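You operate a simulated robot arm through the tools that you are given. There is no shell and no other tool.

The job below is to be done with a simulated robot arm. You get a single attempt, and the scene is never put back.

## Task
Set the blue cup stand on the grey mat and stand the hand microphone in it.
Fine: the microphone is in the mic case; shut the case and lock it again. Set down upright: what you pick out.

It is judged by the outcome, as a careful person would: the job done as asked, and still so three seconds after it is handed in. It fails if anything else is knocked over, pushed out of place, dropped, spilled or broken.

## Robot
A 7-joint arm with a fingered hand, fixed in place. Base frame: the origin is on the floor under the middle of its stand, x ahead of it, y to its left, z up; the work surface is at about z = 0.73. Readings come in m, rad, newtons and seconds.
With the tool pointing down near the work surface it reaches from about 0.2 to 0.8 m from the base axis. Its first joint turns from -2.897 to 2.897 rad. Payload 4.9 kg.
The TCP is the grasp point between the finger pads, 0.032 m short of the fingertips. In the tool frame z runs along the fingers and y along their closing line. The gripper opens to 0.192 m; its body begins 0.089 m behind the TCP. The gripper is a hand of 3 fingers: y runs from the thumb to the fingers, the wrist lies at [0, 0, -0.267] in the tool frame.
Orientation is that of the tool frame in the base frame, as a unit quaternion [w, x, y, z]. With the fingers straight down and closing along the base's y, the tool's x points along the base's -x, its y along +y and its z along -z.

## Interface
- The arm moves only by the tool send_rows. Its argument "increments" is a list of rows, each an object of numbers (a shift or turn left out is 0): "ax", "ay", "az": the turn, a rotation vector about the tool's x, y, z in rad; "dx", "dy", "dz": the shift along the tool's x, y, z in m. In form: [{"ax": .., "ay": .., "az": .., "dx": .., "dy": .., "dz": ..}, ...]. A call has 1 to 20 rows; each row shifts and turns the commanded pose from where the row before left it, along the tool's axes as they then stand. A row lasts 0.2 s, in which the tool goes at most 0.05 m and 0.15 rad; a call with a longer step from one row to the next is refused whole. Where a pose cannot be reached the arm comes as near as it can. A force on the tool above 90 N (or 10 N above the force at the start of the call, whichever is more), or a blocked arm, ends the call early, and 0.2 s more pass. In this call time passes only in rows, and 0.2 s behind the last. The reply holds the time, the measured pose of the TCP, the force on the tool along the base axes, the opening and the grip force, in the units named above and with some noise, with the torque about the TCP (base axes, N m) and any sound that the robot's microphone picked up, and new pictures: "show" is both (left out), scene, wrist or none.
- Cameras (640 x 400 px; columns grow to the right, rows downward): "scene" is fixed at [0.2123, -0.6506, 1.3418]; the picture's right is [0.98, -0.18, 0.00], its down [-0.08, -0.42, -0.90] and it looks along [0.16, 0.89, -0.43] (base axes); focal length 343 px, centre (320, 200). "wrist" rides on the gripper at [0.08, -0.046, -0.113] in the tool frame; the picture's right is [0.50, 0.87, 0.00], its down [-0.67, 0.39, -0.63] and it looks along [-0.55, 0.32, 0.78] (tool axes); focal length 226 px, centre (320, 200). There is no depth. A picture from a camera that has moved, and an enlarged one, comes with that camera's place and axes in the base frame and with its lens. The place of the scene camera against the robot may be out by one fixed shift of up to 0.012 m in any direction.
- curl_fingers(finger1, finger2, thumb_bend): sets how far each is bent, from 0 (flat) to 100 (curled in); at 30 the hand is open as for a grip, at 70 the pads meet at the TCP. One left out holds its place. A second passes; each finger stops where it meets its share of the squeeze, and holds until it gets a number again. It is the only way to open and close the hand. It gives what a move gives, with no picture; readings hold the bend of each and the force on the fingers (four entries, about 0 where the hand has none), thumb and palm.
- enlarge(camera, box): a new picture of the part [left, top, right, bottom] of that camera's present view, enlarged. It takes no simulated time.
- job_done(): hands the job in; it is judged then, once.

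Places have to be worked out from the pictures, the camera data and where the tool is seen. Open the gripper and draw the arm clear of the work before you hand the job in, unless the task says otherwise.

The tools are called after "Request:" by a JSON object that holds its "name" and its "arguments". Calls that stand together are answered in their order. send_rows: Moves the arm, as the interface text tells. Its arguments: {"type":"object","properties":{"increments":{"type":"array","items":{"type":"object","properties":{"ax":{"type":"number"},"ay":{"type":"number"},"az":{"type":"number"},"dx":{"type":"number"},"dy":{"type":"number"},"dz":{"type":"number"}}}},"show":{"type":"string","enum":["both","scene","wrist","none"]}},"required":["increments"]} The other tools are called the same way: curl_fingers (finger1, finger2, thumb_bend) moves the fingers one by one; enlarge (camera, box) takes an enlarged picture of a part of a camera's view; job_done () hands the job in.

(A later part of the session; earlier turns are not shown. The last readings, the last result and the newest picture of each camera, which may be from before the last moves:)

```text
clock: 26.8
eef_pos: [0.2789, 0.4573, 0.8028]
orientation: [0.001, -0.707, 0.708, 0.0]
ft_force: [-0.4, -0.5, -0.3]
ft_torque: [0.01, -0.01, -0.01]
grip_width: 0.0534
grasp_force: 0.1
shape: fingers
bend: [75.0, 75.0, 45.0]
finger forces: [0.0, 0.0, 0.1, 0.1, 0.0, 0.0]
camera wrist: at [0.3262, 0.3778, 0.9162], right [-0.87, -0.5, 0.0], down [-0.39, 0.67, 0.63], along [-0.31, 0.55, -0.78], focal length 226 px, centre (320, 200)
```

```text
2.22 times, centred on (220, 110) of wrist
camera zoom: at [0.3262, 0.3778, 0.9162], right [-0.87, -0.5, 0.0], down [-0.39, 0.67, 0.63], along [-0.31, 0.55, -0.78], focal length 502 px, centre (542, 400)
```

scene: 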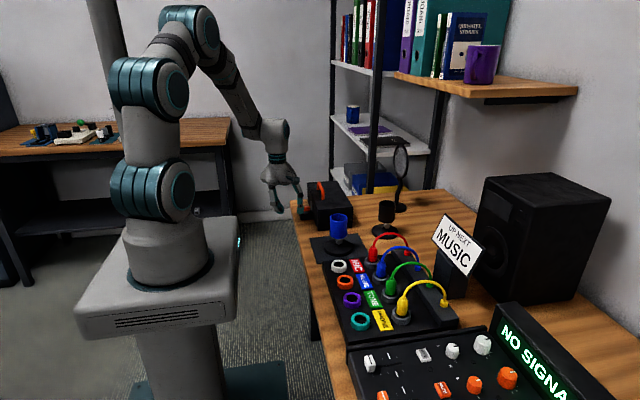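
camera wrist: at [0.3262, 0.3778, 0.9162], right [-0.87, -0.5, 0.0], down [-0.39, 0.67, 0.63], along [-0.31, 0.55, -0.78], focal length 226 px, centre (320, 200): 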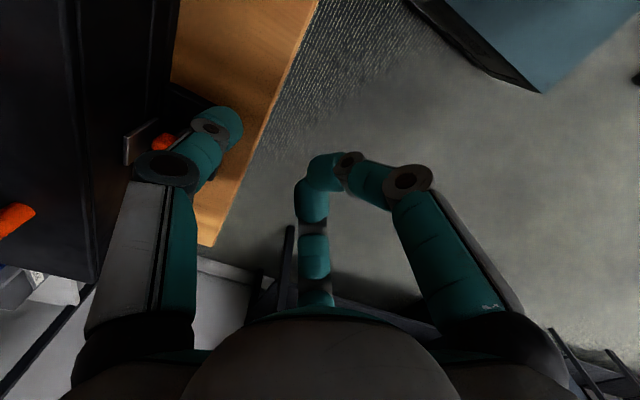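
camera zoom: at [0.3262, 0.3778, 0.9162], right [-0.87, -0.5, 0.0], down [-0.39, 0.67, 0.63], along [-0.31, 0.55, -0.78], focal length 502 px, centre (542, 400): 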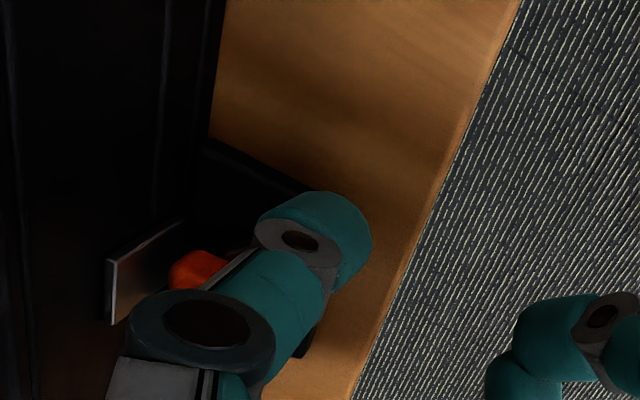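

Thumb tip is just −y of the lever's outer end, a bit high (tip bottom ≈ lever top). I lower 9 mm and approach the lever in +y until contact.

Request:
{"name": "send_rows", "arguments": {"increments": [{"dz": 0.009}, {"dx": -0.006}, {"dx": -0.006}, {"dx": -0.005}, {"dx": -0.004}, {"dx": -0.003}]}}

Request:
{"name": "enlarge", "arguments": {"camera": "wrist", "box": [120, 20, 320, 200]}}

Request:
{"name": "enlarge", "arguments": {"camera": "scene", "box": [280, 170, 350, 240]}}

```text
clock: 28.2
eef_pos: [0.2806, 0.482, 0.7957]
orientation: [0.0, -0.706, 0.708, 0.0]
ft_force: [0.0, 0.2, -0.1]
ft_torque: [-0.02, 0.01, -0.01]
grip_width: 0.0534
grasp_force: 0.1
shape: fingers
bend: [75.0, 75.0, 45.0]
finger forces: [0.0, 0.0, 0.0, 0.0, 0.1, 0.1]
camera wrist: at [0.3278, 0.4015, 0.9079], right [-0.87, -0.5, 0.0], down [-0.39, 0.67, 0.63], along [-0.32, 0.55, -0.78], focal length 226 px, centre (320, 200)
```

scene: 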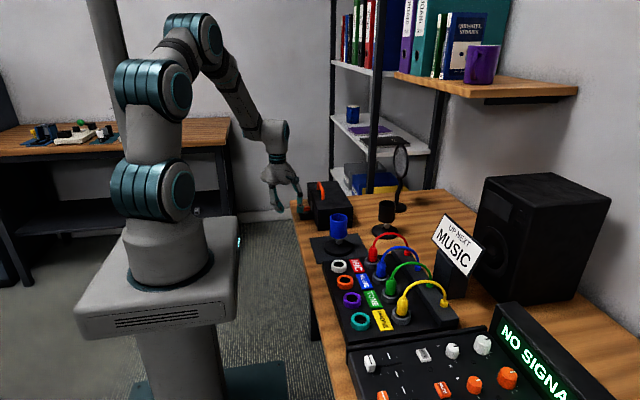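
wrist: 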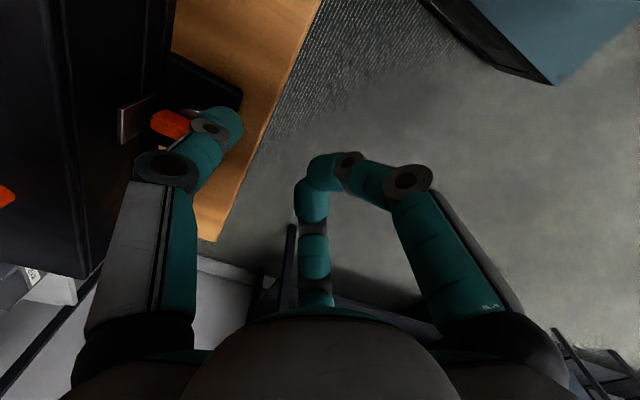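

```text
2.22 times, centred on (220, 110) of wrist
camera zoom: at [0.3278, 0.4015, 0.9079], right [-0.87, -0.5, 0.0], down [-0.39, 0.67, 0.63], along [-0.32, 0.55, -0.78], focal length 502 px, centre (542, 400)
```

zoom: 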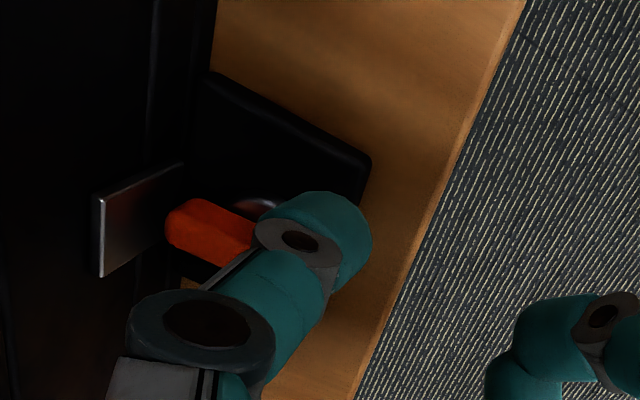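

```text
5.71 times, centred on (315, 205) of scene
camera zoom: at [0.2123, -0.6506, 1.3418], right [0.98, -0.18, 0.0], down [-0.08, -0.42, -0.9], along [0.16, 0.89, -0.43], focal length 1961 px, centre (349, 171)
```

zoom: 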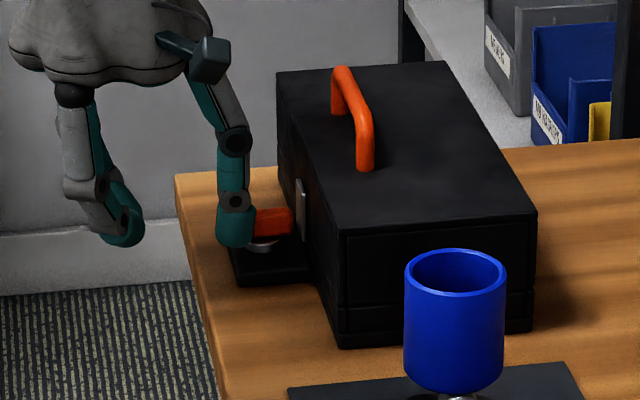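

Almost touching. I keep pushing in +y in small steps, watching the side force.

Request:
{"name": "send_rows", "arguments": {"increments": [{"dx": -0.003}, {"dx": -0.003}, {"dx": -0.003}], "show": "wrist"}}

Request:
{"name": "enlarge", "arguments": {"camera": "wrist", "box": [120, 20, 320, 200]}}

```text
clock: 29.0
eef_pos: [0.281, 0.4903, 0.7953]
orientation: [0.0, -0.706, 0.708, 0.0]
ft_force: [-0.7, -0.7, -0.1]
ft_torque: [-0.05, 0.0, -0.11]
grip_width: 0.0534
grasp_force: 1.0
shape: fingers
bend: [75.0, 75.0, 45.0]
finger forces: [0.1, 0.1, 0.0, 0.0, 1.3, 0.1]
camera wrist: at [0.3276, 0.4108, 0.908], right [-0.87, -0.5, 0.0], down [-0.39, 0.67, 0.63], along [-0.32, 0.55, -0.78], focal length 226 px, centre (320, 200)
```

wrist: 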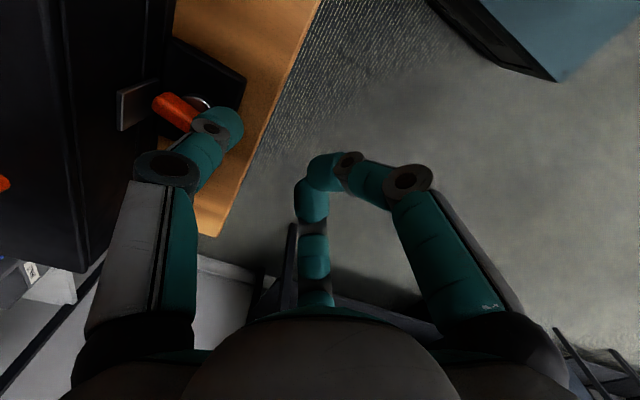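

```text
2.22 times, centred on (220, 110) of wrist
camera zoom: at [0.3276, 0.4108, 0.908], right [-0.87, -0.5, 0.0], down [-0.39, 0.67, 0.63], along [-0.32, 0.55, -0.78], focal length 502 px, centre (542, 400)
```

zoom: 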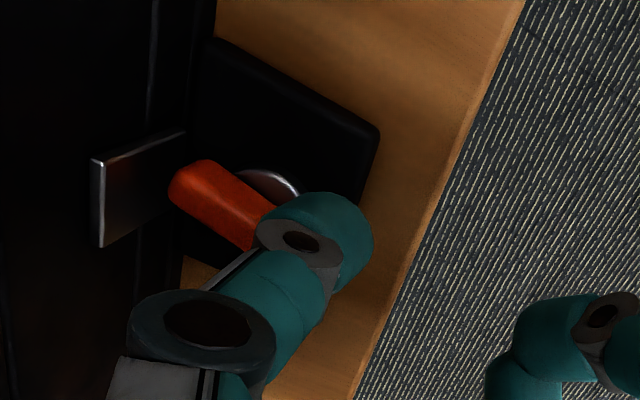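

Contact is felt (1.3 N on the thumb) and the lever seems to start turning. I continue the push along the arc.

Request:
{"name": "send_rows", "arguments": {"increments": [{"dx": -0.003}, {"dx": -0.003}, {"dx": -0.003, "dy": -0.001}], "show": "wrist"}}

Request:
{"name": "enlarge", "arguments": {"camera": "wrist", "box": [120, 20, 320, 200]}}

```text
clock: 29.8
eef_pos: [0.2816, 0.4982, 0.795]
orientation: [-0.001, -0.706, 0.708, -0.001]
ft_force: [-0.4, -0.1, 0.0]
ft_torque: [-0.03, 0.03, -0.06]
grip_width: 0.0527
grasp_force: 0.2
shape: fingers
bend: [75.0, 75.0, 45.0]
finger forces: [0.0, 0.1, 0.0, 0.0, 0.7, 0.0]
camera wrist: at [0.3283, 0.4196, 0.9077], right [-0.87, -0.5, 0.0], down [-0.39, 0.67, 0.63], along [-0.32, 0.55, -0.78], focal length 226 px, centre (320, 200)
```

wrist: 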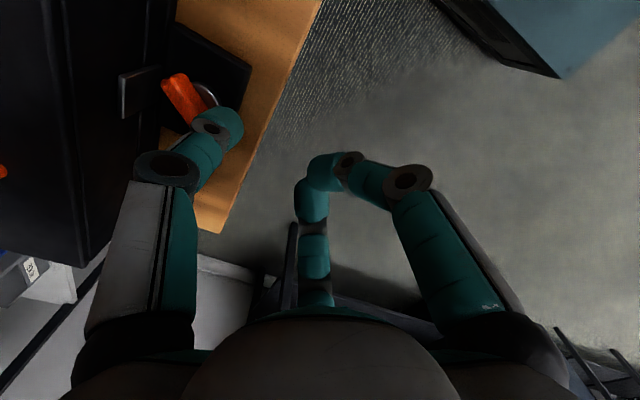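

```text
2.22 times, centred on (220, 110) of wrist
camera zoom: at [0.3283, 0.4196, 0.9077], right [-0.87, -0.5, 0.0], down [-0.39, 0.67, 0.63], along [-0.32, 0.55, -0.78], focal length 502 px, centre (542, 400)
```

zoom: 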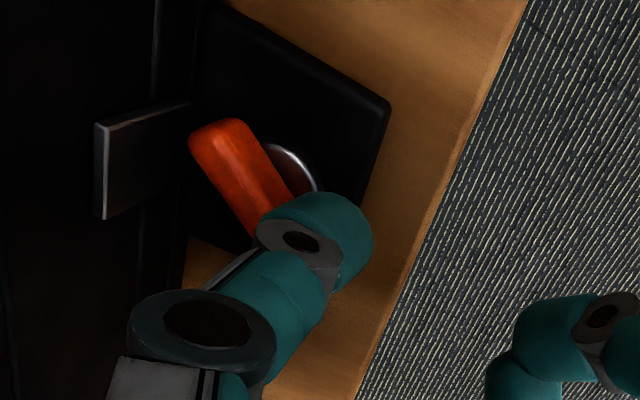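

The lever is turning freely clockwise. I keep pushing in +y, with a little +x toward the end, to bring it to about 90°.

Request:
{"name": "send_rows", "arguments": {"increments": [{"dx": -0.003}, {"dx": -0.003}, {"dx": -0.003}, {"dx": -0.003, "dy": -0.001}, {"dx": -0.002, "dy": -0.002}], "show": "wrist"}}

Request:
{"name": "enlarge", "arguments": {"camera": "wrist", "box": [120, 20, 320, 200]}}

```text
clock: 31.0
eef_pos: [0.2847, 0.5126, 0.7962]
orientation: [0.0, -0.706, 0.708, -0.001]
ft_force: [0.2, 0.1, 0.8]
ft_torque: [-0.03, 0.04, 0.0]
grip_width: 0.0531
grasp_force: 0.5
shape: fingers
bend: [75.0, 75.0, 45.0]
finger forces: [0.0, 0.0, 0.0, 0.1, 0.3, 0.0]
camera wrist: at [0.3314, 0.4337, 0.9081], right [-0.87, -0.5, 0.0], down [-0.39, 0.67, 0.63], along [-0.32, 0.55, -0.78], focal length 226 px, centre (320, 200)
```

wrist: 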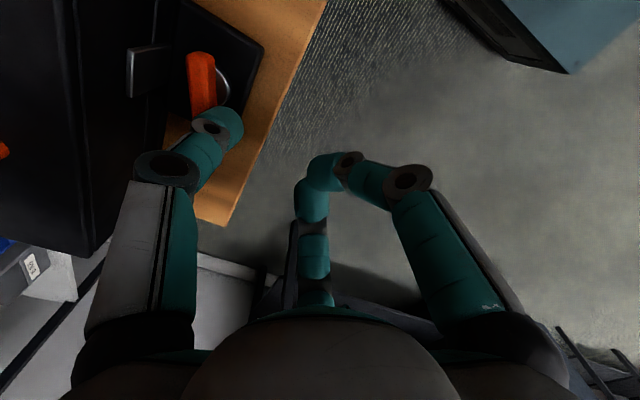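

```text
2.22 times, centred on (220, 110) of wrist
camera zoom: at [0.3314, 0.4337, 0.9081], right [-0.87, -0.5, 0.0], down [-0.39, 0.67, 0.63], along [-0.32, 0.55, -0.78], focal length 502 px, centre (542, 400)
```

zoom: 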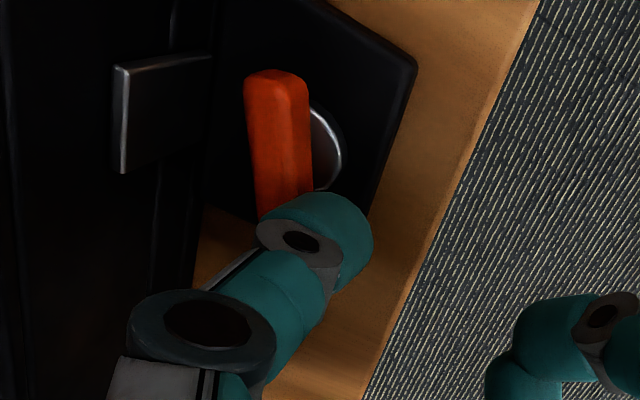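

About 70° turned. I continue the final part with more +x until it lines up with the plate edge (or a stop/click is felt).

Request:
{"name": "send_rows", "arguments": {"increments": [{"dx": -0.003, "dy": -0.002}, {"dx": -0.002, "dy": -0.002}, {"dx": -0.001, "dy": -0.002}], "show": "wrist"}}

Request:
{"name": "enlarge", "arguments": {"camera": "wrist", "box": [120, 20, 320, 200]}}

```text
clock: 31.8
eef_pos: [0.2898, 0.5182, 0.7953]
orientation: [-0.001, -0.706, 0.708, 0.0]
ft_force: [-1.6, -0.7, 1.0]
ft_torque: [-0.03, 0.01, -0.04]
grip_width: 0.0519
grasp_force: 0.7
shape: fingers
bend: [75.0, 75.0, 45.0]
finger forces: [0.0, 0.0, 0.0, 0.0, 1.7, 0.0]
camera wrist: at [0.3376, 0.4397, 0.9079], right [-0.87, -0.5, 0.0], down [-0.39, 0.67, 0.63], along [-0.32, 0.55, -0.78], focal length 226 px, centre (320, 200)
```

wrist: 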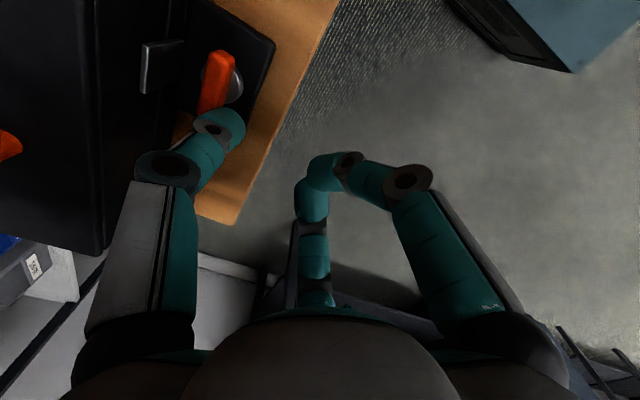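

```text
2.22 times, centred on (220, 110) of wrist
camera zoom: at [0.3376, 0.4397, 0.9079], right [-0.87, -0.5, 0.0], down [-0.39, 0.67, 0.63], along [-0.32, 0.55, -0.78], focal length 502 px, centre (542, 400)
```

zoom: 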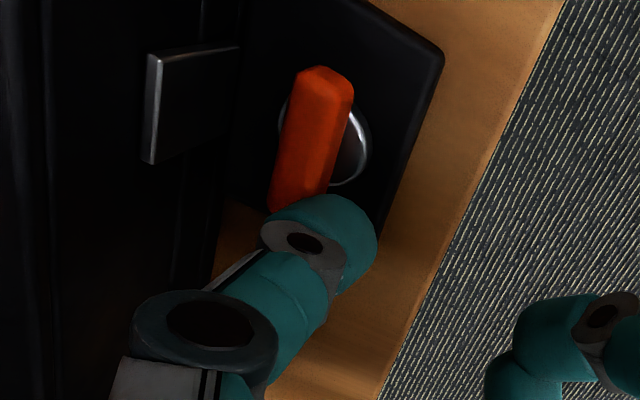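

Nearly aligned (≈80°). A few more millimetres in +x, checking for a stop.

Request:
{"name": "send_rows", "arguments": {"increments": [{"dx": -0.001, "dy": -0.002}, {"dy": -0.002}], "show": "wrist"}}

Request:
{"name": "enlarge", "arguments": {"camera": "wrist", "box": [120, 20, 320, 200]}}

```text
clock: 32.4
eef_pos: [0.2935, 0.5196, 0.7953]
orientation: [0.0, -0.706, 0.708, 0.0]
ft_force: [-5.8, -1.3, 1.7]
ft_torque: [-0.03, -0.05, -0.13]
grip_width: 0.0481
grasp_force: 2.3
shape: fingers
bend: [75.0, 75.0, 47.0]
finger forces: [0.1, 0.0, 0.1, 0.0, 5.8, 0.0]
camera wrist: at [0.3415, 0.4406, 0.9078], right [-0.87, -0.5, 0.0], down [-0.39, 0.67, 0.63], along [-0.32, 0.55, -0.78], focal length 226 px, centre (320, 200)
```

wrist: 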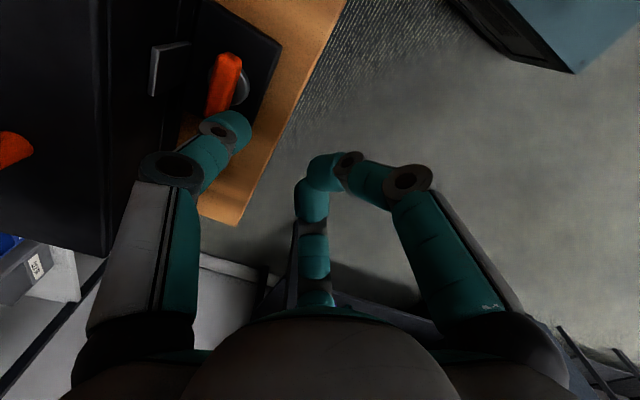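

```text
2.22 times, centred on (220, 110) of wrist
camera zoom: at [0.3415, 0.4406, 0.9078], right [-0.87, -0.5, 0.0], down [-0.39, 0.67, 0.63], along [-0.32, 0.55, -0.78], focal length 502 px, centre (542, 400)
```

zoom: 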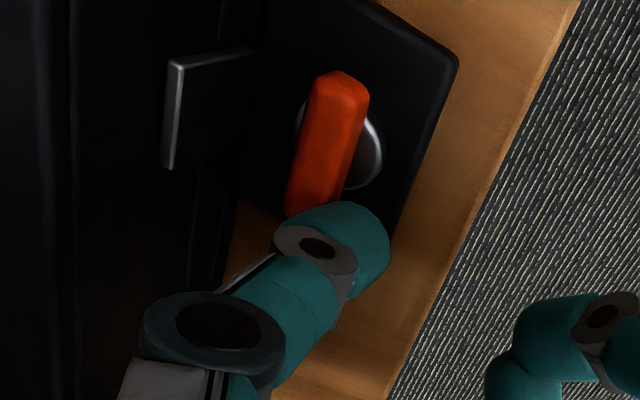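

The lever is now parallel to the case side (both ends at x≈0.374) and firmly against a stop. I back the thumb off and rise clear.

Request:
{"name": "send_rows", "arguments": {"increments": [{"dy": 0.006}, {"dy": 0.008}, {"dz": -0.03}, {"dz": -0.04}, {"dz": -0.04}, {"dz": -0.04}]}}

Request:
{"name": "enlarge", "arguments": {"camera": "scene", "box": [280, 160, 370, 240]}}

Request:
{"name": "enlarge", "arguments": {"camera": "wrist", "box": [60, 0, 300, 200]}}

```text
clock: 33.8
eef_pos: [0.2824, 0.5195, 0.9437]
orientation: [-0.002, -0.707, 0.708, 0.0]
ft_force: [-0.3, 0.7, -0.2]
ft_torque: [0.0, -0.01, -0.04]
grip_width: 0.0532
grasp_force: 0.1
shape: fingers
bend: [75.0, 75.0, 45.0]
finger forces: [0.0, 0.0, 0.0, 0.0, 0.1, 0.0]
camera wrist: at [0.3287, 0.4401, 1.0565], right [-0.87, -0.5, 0.0], down [-0.39, 0.67, 0.63], along [-0.32, 0.55, -0.78], focal length 226 px, centre (320, 200)
```

scene: 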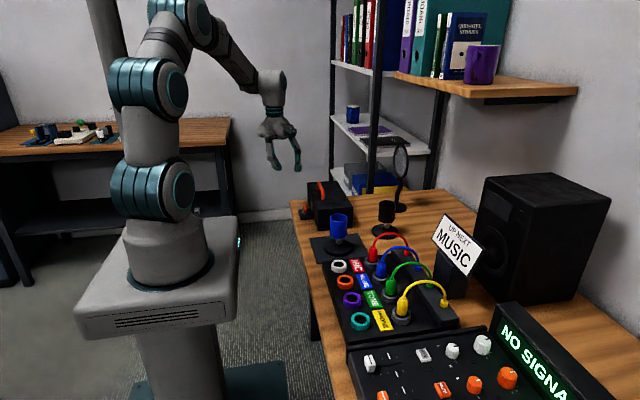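
wrist: 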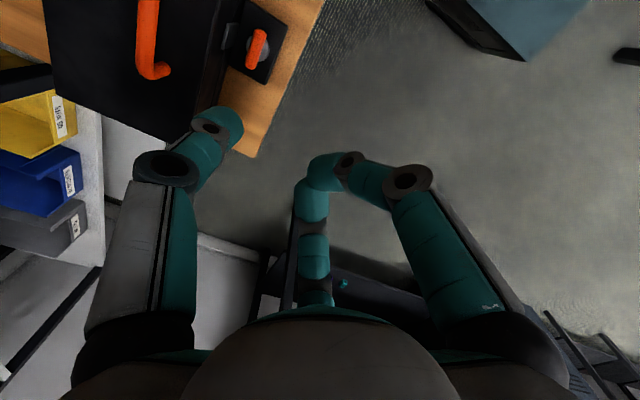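

```text
5.00 times, centred on (325, 200) of scene
camera zoom: at [0.2123, -0.6506, 1.3418], right [0.98, -0.18, 0.0], down [-0.08, -0.42, -0.9], along [0.16, 0.89, -0.43], focal length 1716 px, centre (295, 200)
```

zoom: 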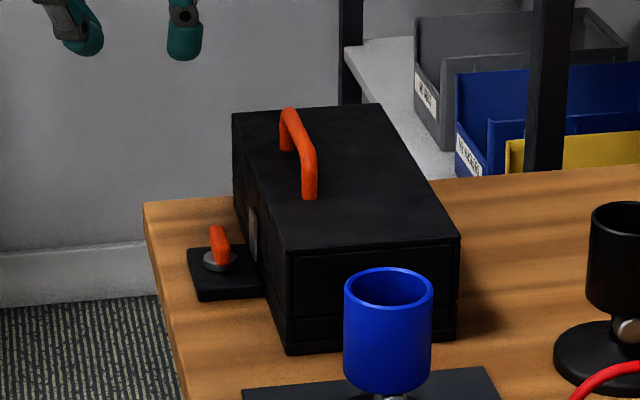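

```text
2.00 times, centred on (180, 100) of wrist
camera zoom: at [0.3287, 0.4401, 1.0565], right [-0.87, -0.5, 0.0], down [-0.39, 0.67, 0.63], along [-0.32, 0.55, -0.78], focal length 452 px, centre (600, 400)
```

zoom: 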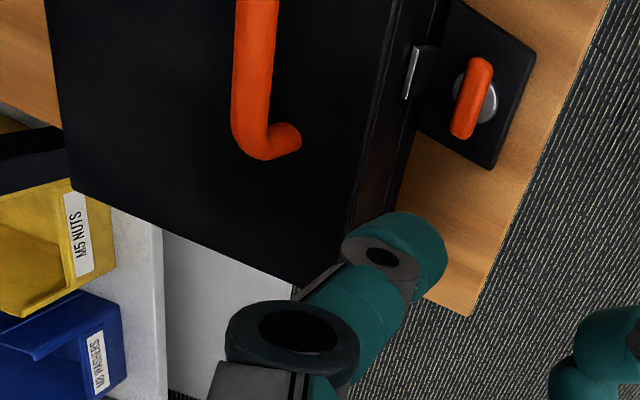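

Unlocked. Next I pre-shape the fingers for a gentle pinch on the handle bar and move above the handle to align.

Request:
{"name": "curl_fingers", "arguments": {"finger1": 49, "finger2": 49, "thumb_bend": 55}}

Request:
{"name": "send_rows", "arguments": {"increments": [{"dx": 0.0054, "dy": -0.0375}, {"dx": 0.0054, "dy": -0.0375}, {"dx": 0.0054, "dy": -0.0375}, {"dx": 0.0054, "dy": -0.0375}]}}

Request:
{"name": "enlarge", "arguments": {"camera": "wrist", "box": [200, 60, 440, 260]}}

Request:
{"name": "enlarge", "arguments": {"camera": "scene", "box": [280, 110, 380, 240]}}

```text
clock: 34.8
eef_pos: [0.2819, 0.5202, 0.9436]
orientation: [0.001, -0.707, 0.707, 0.0]
ft_force: [0.0, 0.0, 0.3]
ft_torque: [0.02, 0.0, 0.01]
grip_width: 0.076
grasp_force: 0.1
shape: fingers
bend: [49.0, 49.0, 55.0]
finger forces: [0.0, 0.0, 0.0, 0.1, 0.0, 0.0]
```

```text
clock: 35.8
eef_pos: [0.4316, 0.4991, 0.945]
orientation: [0.001, 0.708, -0.706, 0.0]
ft_force: [0.3, 0.5, 1.2]
ft_torque: [-0.06, 0.01, -0.04]
grip_width: 0.0758
grasp_force: 0.1
shape: fingers
bend: [49.0, 49.0, 55.0]
finger forces: [0.0, 0.0, 0.1, 0.0, 0.1, 0.1]
camera wrist: at [0.4779, 0.4195, 1.059], right [-0.87, -0.5, 0.0], down [-0.39, 0.67, 0.63], along [-0.32, 0.55, -0.78], focal length 226 px, centre (320, 200)
```

scene: 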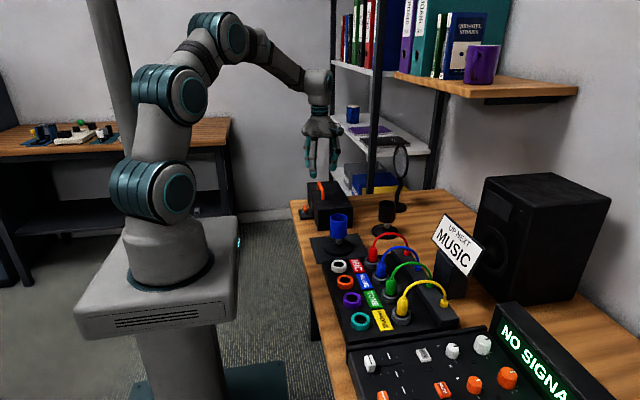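
wrist: 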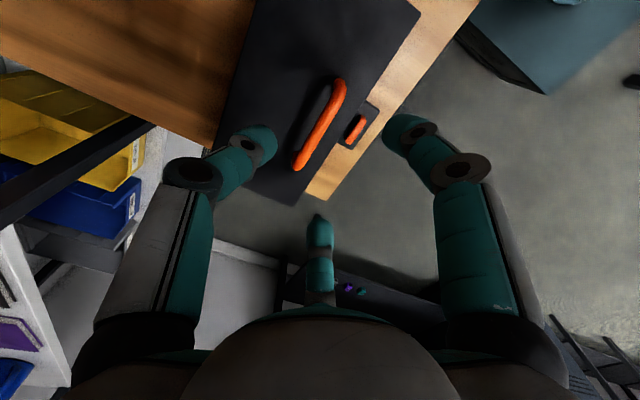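

```text
2.00 times, centred on (320, 160) of wrist
camera zoom: at [0.4779, 0.4195, 1.059], right [-0.87, -0.5, 0.0], down [-0.39, 0.67, 0.63], along [-0.32, 0.55, -0.78], focal length 452 px, centre (320, 280)
```

zoom: 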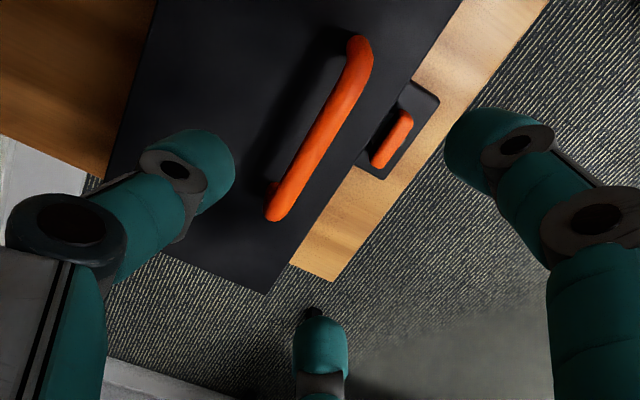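

```text
3.08 times, centred on (330, 175) of scene
camera zoom: at [0.2123, -0.6506, 1.3418], right [0.98, -0.18, 0.0], down [-0.08, -0.42, -0.9], along [0.16, 0.89, -0.43], focal length 1056 px, centre (289, 277)
```

zoom: 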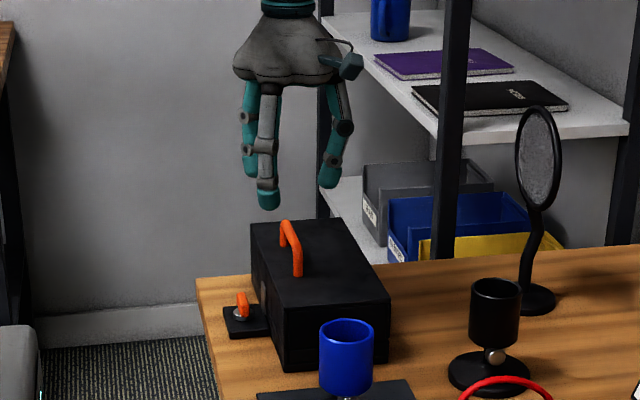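

Bar centre is at ≈(0.438, 0.495, 0.843). Keeping the TCP slightly to the −x side (0.432) makes both fingers fit between the handle legs. I descend around the bar.

Request:
{"name": "send_rows", "arguments": {"increments": [{"dx": 0.004, "dz": 0.025}, {"dz": 0.03}, {"dz": 0.02}, {"dz": 0.004}]}}

Request:
{"name": "enlarge", "arguments": {"camera": "wrist", "box": [200, 60, 440, 260]}}

Request:
{"name": "enlarge", "arguments": {"camera": "scene", "box": [280, 130, 380, 240]}}

```text
clock: 36.8
eef_pos: [0.4316, 0.4934, 0.865]
orientation: [0.0, -0.707, 0.707, 0.0]
ft_force: [0.2, -0.3, -0.5]
ft_torque: [-0.01, 0.02, -0.01]
grip_width: 0.0757
grasp_force: 0.1
shape: fingers
bend: [49.0, 49.0, 55.0]
finger forces: [0.0, 0.0, 0.1, 0.1, 0.0, 0.0]
camera wrist: at [0.478, 0.4143, 0.9779], right [-0.87, -0.5, 0.0], down [-0.39, 0.67, 0.63], along [-0.32, 0.55, -0.78], focal length 226 px, centre (320, 200)
```

scene: 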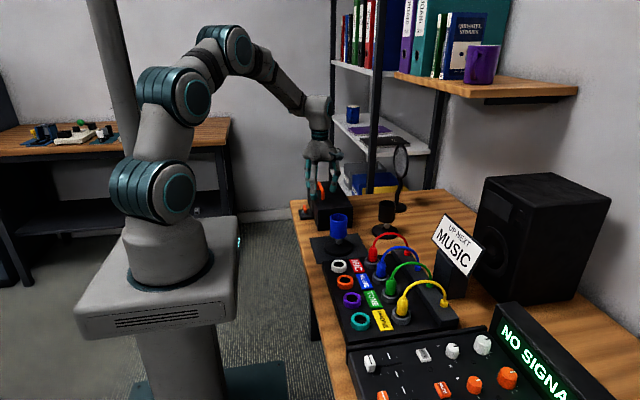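
wrist: 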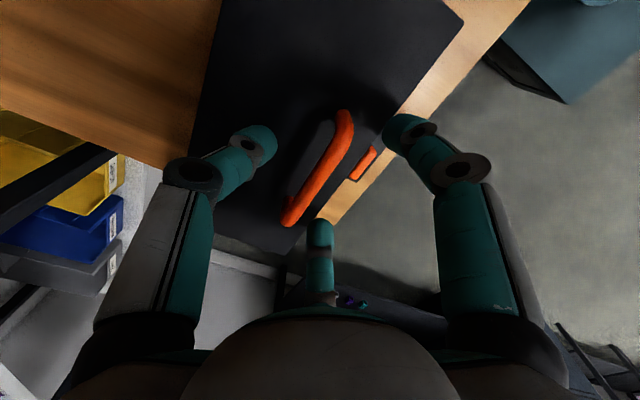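

```text
2.00 times, centred on (320, 160) of wrist
camera zoom: at [0.478, 0.4143, 0.9779], right [-0.87, -0.5, 0.0], down [-0.39, 0.67, 0.63], along [-0.32, 0.55, -0.78], focal length 452 px, centre (320, 280)
```

zoom: 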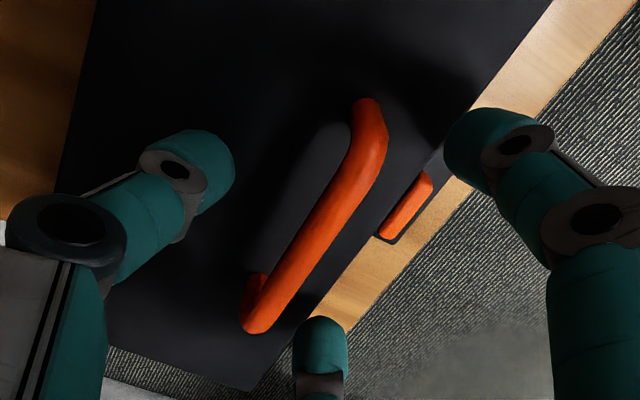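

```text
3.64 times, centred on (330, 185) of scene
camera zoom: at [0.2123, -0.6506, 1.3418], right [0.98, -0.18, 0.0], down [-0.08, -0.42, -0.9], along [0.16, 0.89, -0.43], focal length 1248 px, centre (284, 254)
```

zoom: 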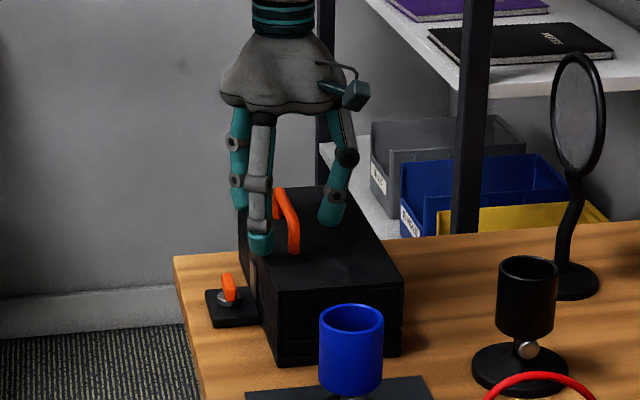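

The bar is where expected between the digits. I close in two stages, first to near-contact.

Request:
{"name": "curl_fingers", "arguments": {"finger1": 61, "finger2": 61, "thumb_bend": 61}}

Request:
{"name": "enlarge", "arguments": {"camera": "wrist", "box": [200, 60, 440, 260]}}

```text
clock: 37.8
eef_pos: [0.4307, 0.4937, 0.8654]
orientation: [0.0, -0.706, 0.708, 0.0]
ft_force: [-0.5, -0.3, 0.0]
ft_torque: [-0.01, 0.0, 0.02]
grip_width: 0.038
grasp_force: 0.0
shape: fingers
bend: [61.0, 61.0, 61.0]
finger forces: [0.0, 0.0, 0.0, 0.1, 0.0, 0.1]
```

```text
2.00 times, centred on (320, 160) of wrist
camera zoom: at [0.478, 0.4143, 0.9781], right [-0.87, -0.5, 0.0], down [-0.39, 0.67, 0.63], along [-0.32, 0.55, -0.78], focal length 452 px, centre (320, 280)
```

zoom: 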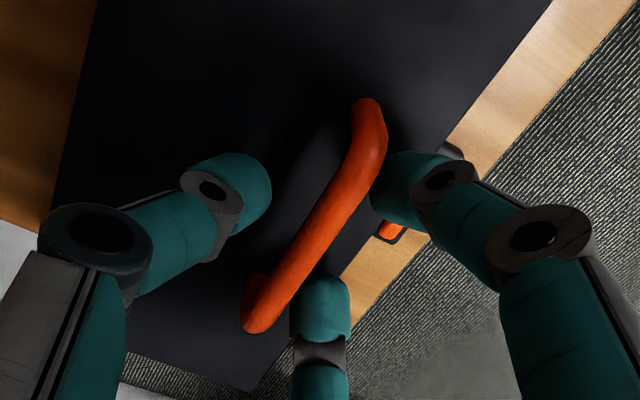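

Fingers are close to the bar, thumb following. I close on the bar fully.

Request:
{"name": "curl_fingers", "arguments": {"finger1": 66, "finger2": 66, "thumb_bend": 70}}

Request:
{"name": "enlarge", "arguments": {"camera": "wrist", "box": [200, 60, 440, 260]}}

Request:
{"name": "enlarge", "arguments": {"camera": "scene", "box": [280, 130, 380, 240]}}

```text
clock: 38.8
eef_pos: [0.4317, 0.4947, 0.8653]
orientation: [0.0, -0.707, 0.707, -0.001]
ft_force: [5.2, -0.2, -2.2]
ft_torque: [0.01, -0.11, 0.0]
grip_width: 0.0167
grasp_force: 2.9
shape: fingers
bend: [65.0, 65.0, 68.0]
finger forces: [0.6, 0.5, 0.1, 0.0, 5.5, 0.0]
```

```text
2.00 times, centred on (320, 160) of wrist
camera zoom: at [0.4782, 0.4143, 0.9781], right [-0.87, -0.5, 0.0], down [-0.39, 0.67, 0.63], along [-0.32, 0.55, -0.78], focal length 452 px, centre (320, 280)
```

zoom: 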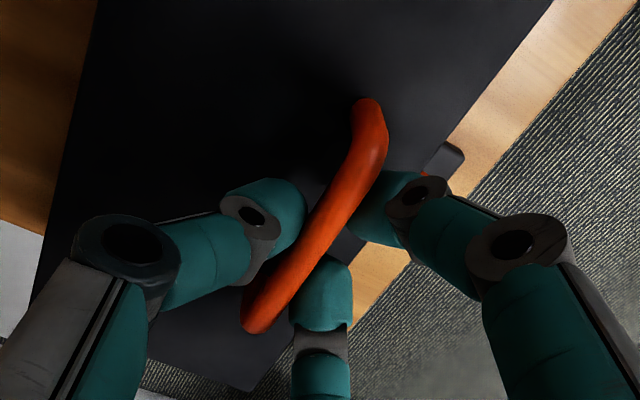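

```text
3.64 times, centred on (330, 185) of scene
camera zoom: at [0.2123, -0.6506, 1.3418], right [0.98, -0.18, 0.0], down [-0.08, -0.42, -0.9], along [0.16, 0.89, -0.43], focal length 1248 px, centre (284, 254)
```

zoom: 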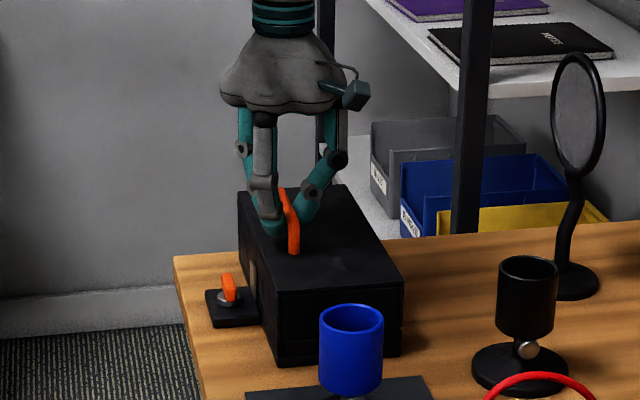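

Thumb holds at 5.5 N but the fingers are only just touching; I close them further to balance the grip.

Request:
{"name": "curl_fingers", "arguments": {"finger1": 72, "finger2": 72}}

Request:
{"name": "enlarge", "arguments": {"camera": "wrist", "box": [200, 60, 440, 260]}}

```text
clock: 39.8
eef_pos: [0.432, 0.4941, 0.8649]
orientation: [0.0, -0.706, 0.708, 0.0]
ft_force: [0.3, 0.6, -2.3]
ft_torque: [0.05, 0.02, 0.01]
grip_width: 0.0126
grasp_force: 6.7
shape: fingers
bend: [68.0, 68.0, 68.0]
finger forces: [4.0, 4.0, 0.0, 0.0, 5.8, 0.0]
```

```text
2.00 times, centred on (320, 160) of wrist
camera zoom: at [0.478, 0.4143, 0.978], right [-0.87, -0.5, 0.0], down [-0.39, 0.67, 0.63], along [-0.32, 0.55, -0.78], focal length 452 px, centre (320, 280)
```

zoom: 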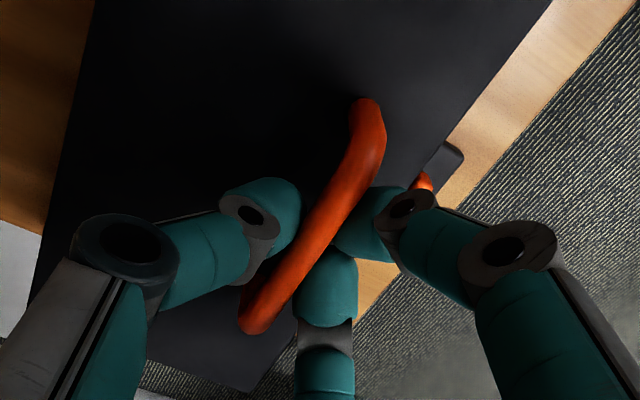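

Balanced pinch (4/4/5.8 N). I begin lifting the lid along its hinge arc (hinge at ≈ x 0.528, z 0.761), first ~10°.

Request:
{"name": "send_rows", "arguments": {"increments": [{"dy": -0.003, "dz": -0.004}, {"dy": -0.006, "dz": -0.006}, {"dy": -0.0066, "dz": -0.0046}]}}

Request:
{"name": "enlarge", "arguments": {"camera": "scene", "box": [280, 130, 380, 240]}}

```text
clock: 40.6
eef_pos: [0.4472, 0.4946, 0.8808]
orientation: [0.0, -0.707, 0.707, 0.0]
ft_force: [-0.2, 0.3, -4.0]
ft_torque: [-0.04, 0.01, -0.04]
grip_width: 0.0125
grasp_force: 7.0
shape: fingers
bend: [68.0, 68.0, 67.0]
finger forces: [3.3, 3.3, 0.1, 0.0, 7.1, 0.0]
camera wrist: at [0.4939, 0.4143, 0.9933], right [-0.87, -0.5, 0.0], down [-0.39, 0.67, 0.63], along [-0.32, 0.55, -0.78], focal length 226 px, centre (320, 200)
```

scene: 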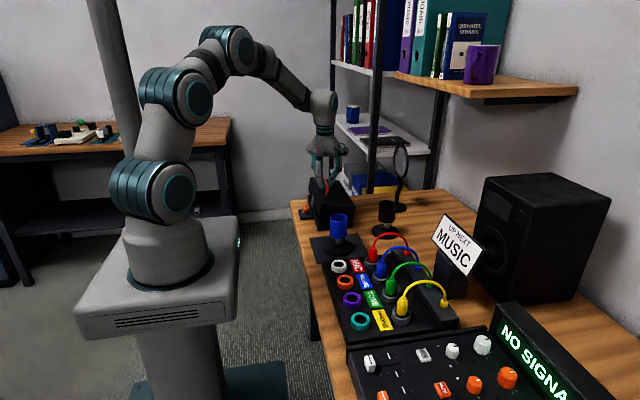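
wrist: 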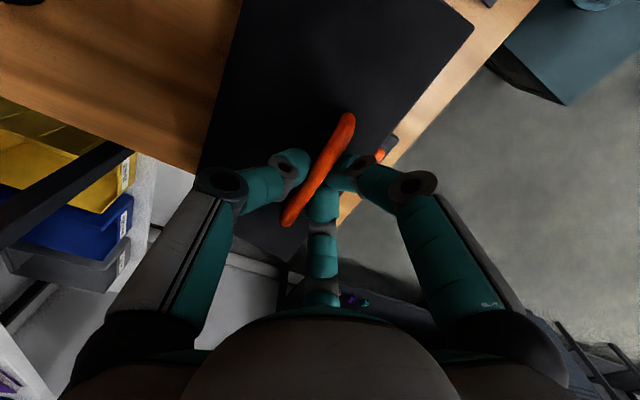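

```text
3.64 times, centred on (330, 185) of scene
camera zoom: at [0.2123, -0.6506, 1.3418], right [0.98, -0.18, 0.0], down [-0.08, -0.42, -0.9], along [0.16, 0.89, -0.43], focal length 1248 px, centre (284, 254)
```

zoom: 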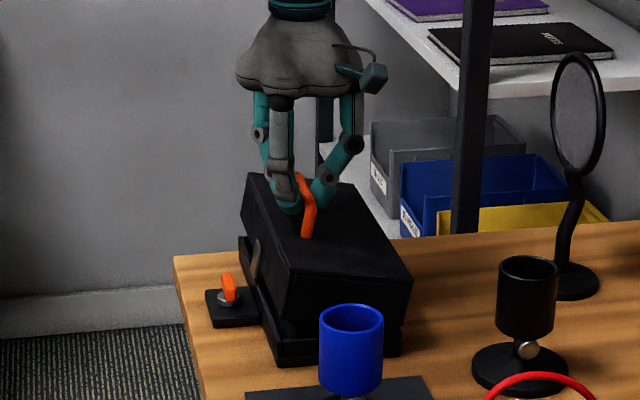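

The lid lifts cleanly with only ~4 N. I continue along the arc to about 30°.

Request:
{"name": "send_rows", "arguments": {"increments": [{"dy": -0.0087, "dz": -0.0062}, {"dy": -0.0092, "dz": -0.0054}, {"dy": -0.0097, "dz": -0.0046}, {"dy": -0.01, "dz": -0.0037}]}}

Request:
{"name": "enlarge", "arguments": {"camera": "scene", "box": [280, 130, 380, 240]}}

```text
clock: 41.6
eef_pos: [0.4843, 0.4923, 0.8998]
orientation: [-0.001, -0.707, 0.707, 0.0]
ft_force: [0.7, 0.5, -5.0]
ft_torque: [-0.03, 0.12, -0.02]
grip_width: 0.0118
grasp_force: 7.3
shape: fingers
bend: [71.0, 71.0, 67.0]
finger forces: [3.8, 3.7, 0.1, 0.0, 8.2, 0.0]
camera wrist: at [0.5305, 0.4142, 1.0126], right [-0.87, -0.5, 0.0], down [-0.39, 0.67, 0.63], along [-0.32, 0.55, -0.78], focal length 226 px, centre (320, 200)
```

scene: 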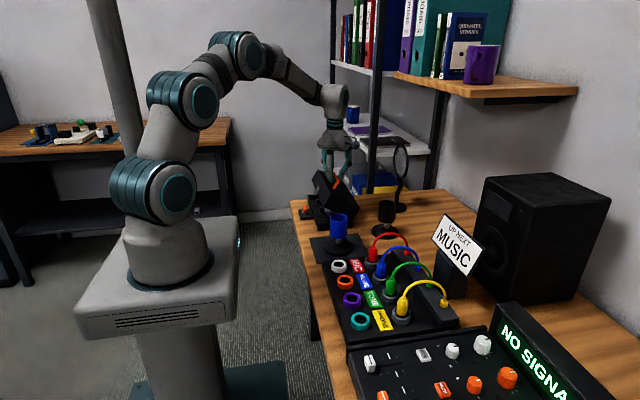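
wrist: 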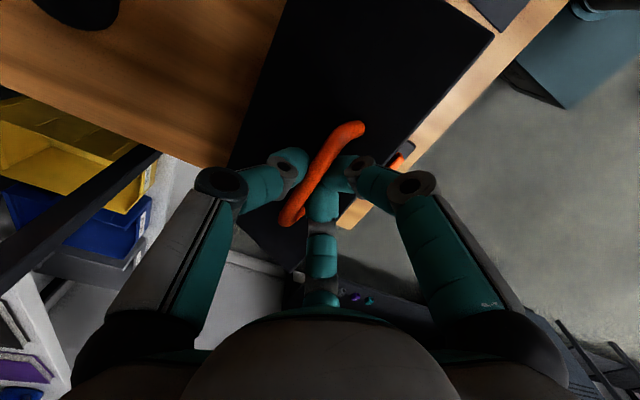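

```text
3.64 times, centred on (330, 185) of scene
camera zoom: at [0.2123, -0.6506, 1.3418], right [0.98, -0.18, 0.0], down [-0.08, -0.42, -0.9], along [0.16, 0.89, -0.43], focal length 1248 px, centre (284, 254)
```

zoom: 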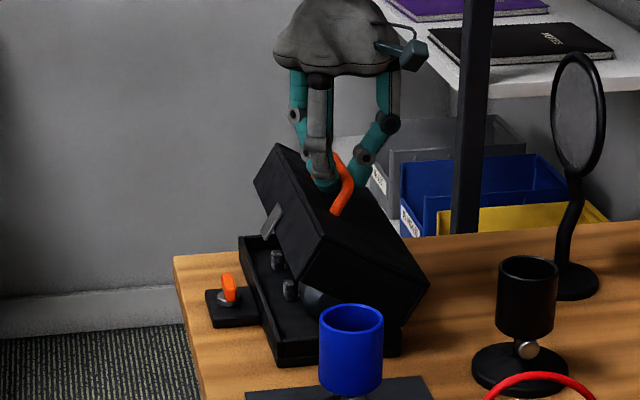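

Lid is ~30° open and mic cradle posts are visible inside. I continue to ~50°.

Request:
{"name": "send_rows", "arguments": {"increments": [{"dy": -0.0103, "dz": -0.0028}, {"dy": -0.0105, "dz": -0.002}, {"dy": -0.0106, "dz": -0.001}, {"dy": -0.0107, "dz": -0.0002}]}}

Request:
{"name": "enlarge", "arguments": {"camera": "scene", "box": [280, 130, 380, 240]}}

```text
clock: 42.6
eef_pos: [0.5253, 0.4946, 0.9053]
orientation: [-0.001, -0.706, 0.708, -0.001]
ft_force: [-1.5, -1.4, -6.6]
ft_torque: [-0.01, 0.1, 0.01]
grip_width: 0.0125
grasp_force: 9.3
shape: fingers
bend: [71.0, 71.0, 67.0]
finger forces: [5.3, 5.0, 0.0, 0.1, 8.4, 0.0]
camera wrist: at [0.5727, 0.4147, 1.0185], right [-0.87, -0.5, 0.0], down [-0.39, 0.67, 0.63], along [-0.32, 0.55, -0.78], focal length 226 px, centre (320, 200)
```

scene: 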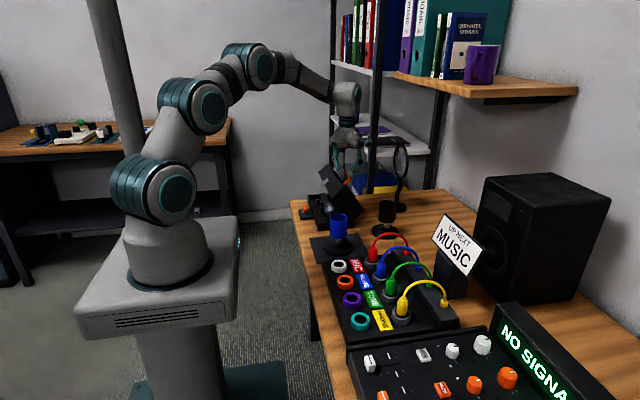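
wrist: 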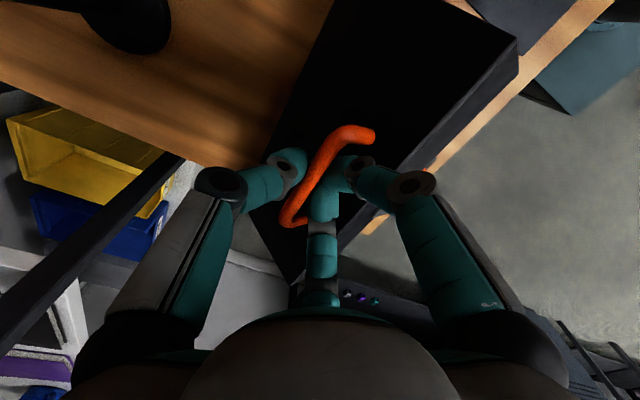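

```text
3.64 times, centred on (330, 185) of scene
camera zoom: at [0.2123, -0.6506, 1.3418], right [0.98, -0.18, 0.0], down [-0.08, -0.42, -0.9], along [0.16, 0.89, -0.43], focal length 1248 px, centre (284, 254)
```

zoom: 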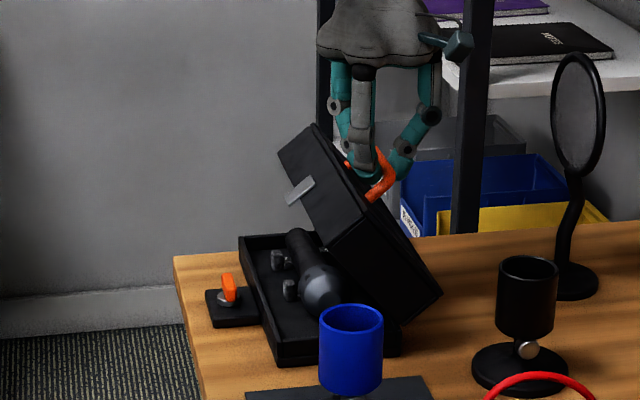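

Lid ~50°; the mic lies inside with its head toward −y. I continue over the top toward ~65–70°, watching the load.

Request:
{"name": "send_rows", "arguments": {"increments": [{"dy": -0.0108, "dz": 0.0006}, {"dy": -0.0107, "dz": 0.0016}, {"dy": -0.0103, "dz": 0.0027}]}}

Request:
{"name": "enlarge", "arguments": {"camera": "scene", "box": [290, 130, 390, 240]}}

```text
clock: 43.4
eef_pos: [0.5582, 0.4957, 0.9025]
orientation: [0.0, 0.707, -0.707, -0.001]
ft_force: [-2.4, -0.8, -4.4]
ft_torque: [-0.06, 0.17, -0.03]
grip_width: 0.0131
grasp_force: 9.6
shape: fingers
bend: [71.0, 71.0, 67.0]
finger forces: [6.2, 5.8, 0.0, 0.0, 7.7, 0.0]
camera wrist: at [0.6044, 0.4149, 1.0146], right [-0.87, -0.5, 0.0], down [-0.39, 0.67, 0.63], along [-0.32, 0.55, -0.78], focal length 226 px, centre (320, 200)
```

scene: 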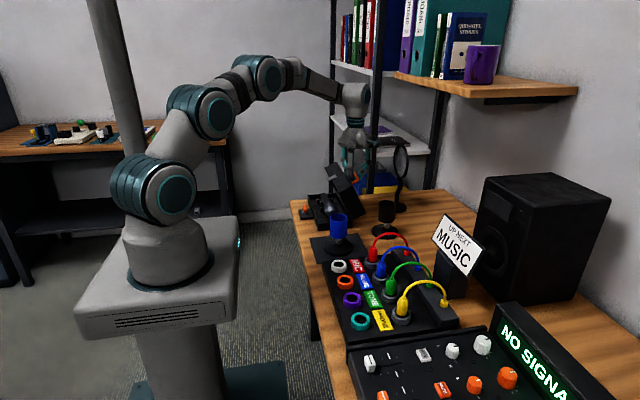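
wrist: 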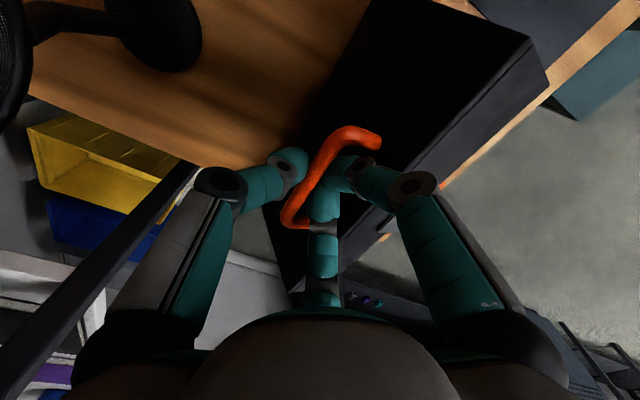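

```text
3.64 times, centred on (340, 185) of scene
camera zoom: at [0.2123, -0.6506, 1.3418], right [0.98, -0.18, 0.0], down [-0.08, -0.42, -0.9], along [0.16, 0.89, -0.43], focal length 1248 px, centre (247, 254)
```

zoom: 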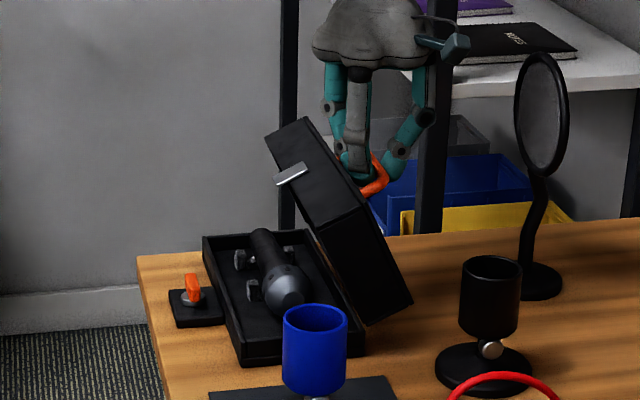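

Lid ≈65° open with a small load. Two more steps to ~75°, past its balance point.

Request:
{"name": "send_rows", "arguments": {"increments": [{"dy": -0.0103, "dz": 0.0042}, {"dy": -0.01, "dz": 0.0052}]}}

Request:
{"name": "enlarge", "arguments": {"camera": "scene", "box": [290, 130, 390, 240]}}

Request:
{"name": "enlarge", "arguments": {"camera": "wrist", "box": [220, 80, 460, 280]}}

```text
clock: 44.0
eef_pos: [0.5783, 0.4952, 0.8927]
orientation: [0.001, -0.706, 0.708, 0.0]
ft_force: [-2.3, -0.3, -1.9]
ft_torque: [-0.04, 0.13, -0.01]
grip_width: 0.0127
grasp_force: 10.1
shape: fingers
bend: [71.0, 71.0, 67.0]
finger forces: [6.3, 6.0, 0.1, 0.0, 8.1, 0.1]
camera wrist: at [0.625, 0.4149, 1.0054], right [-0.87, -0.5, 0.0], down [-0.39, 0.67, 0.63], along [-0.31, 0.55, -0.78], focal length 226 px, centre (320, 200)
```

scene: 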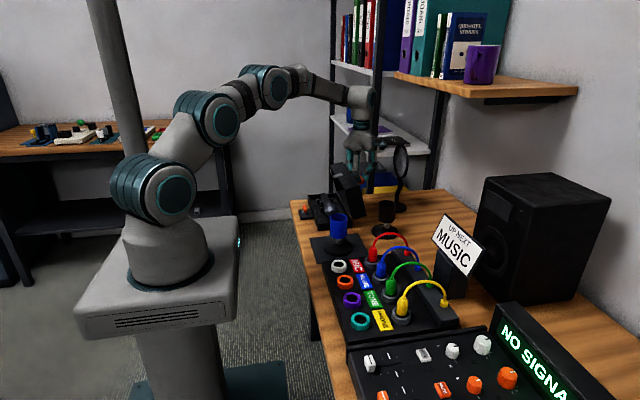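
wrist: 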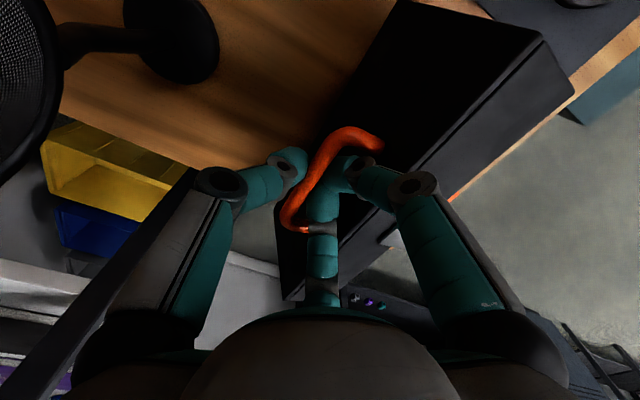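

```text
3.64 times, centred on (340, 185) of scene
camera zoom: at [0.2123, -0.6506, 1.3418], right [0.98, -0.18, 0.0], down [-0.08, -0.42, -0.9], along [0.16, 0.89, -0.43], focal length 1248 px, centre (247, 254)
```

zoom: 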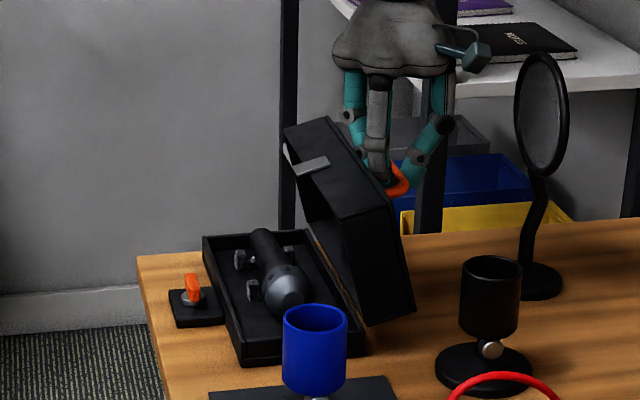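

```text
2.00 times, centred on (340, 180) of wrist
camera zoom: at [0.625, 0.4149, 1.0054], right [-0.87, -0.5, 0.0], down [-0.39, 0.67, 0.63], along [-0.31, 0.55, -0.78], focal length 452 px, centre (280, 240)
```

zoom: 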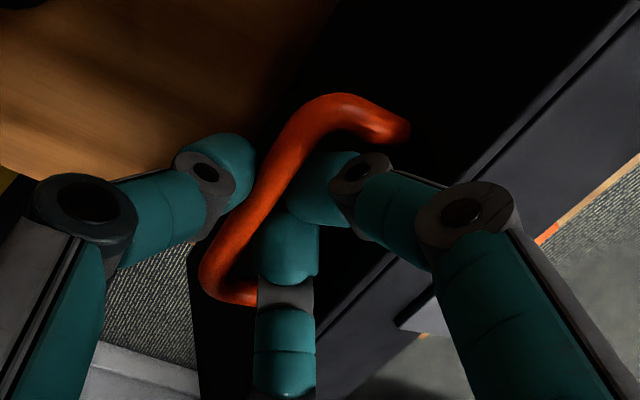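

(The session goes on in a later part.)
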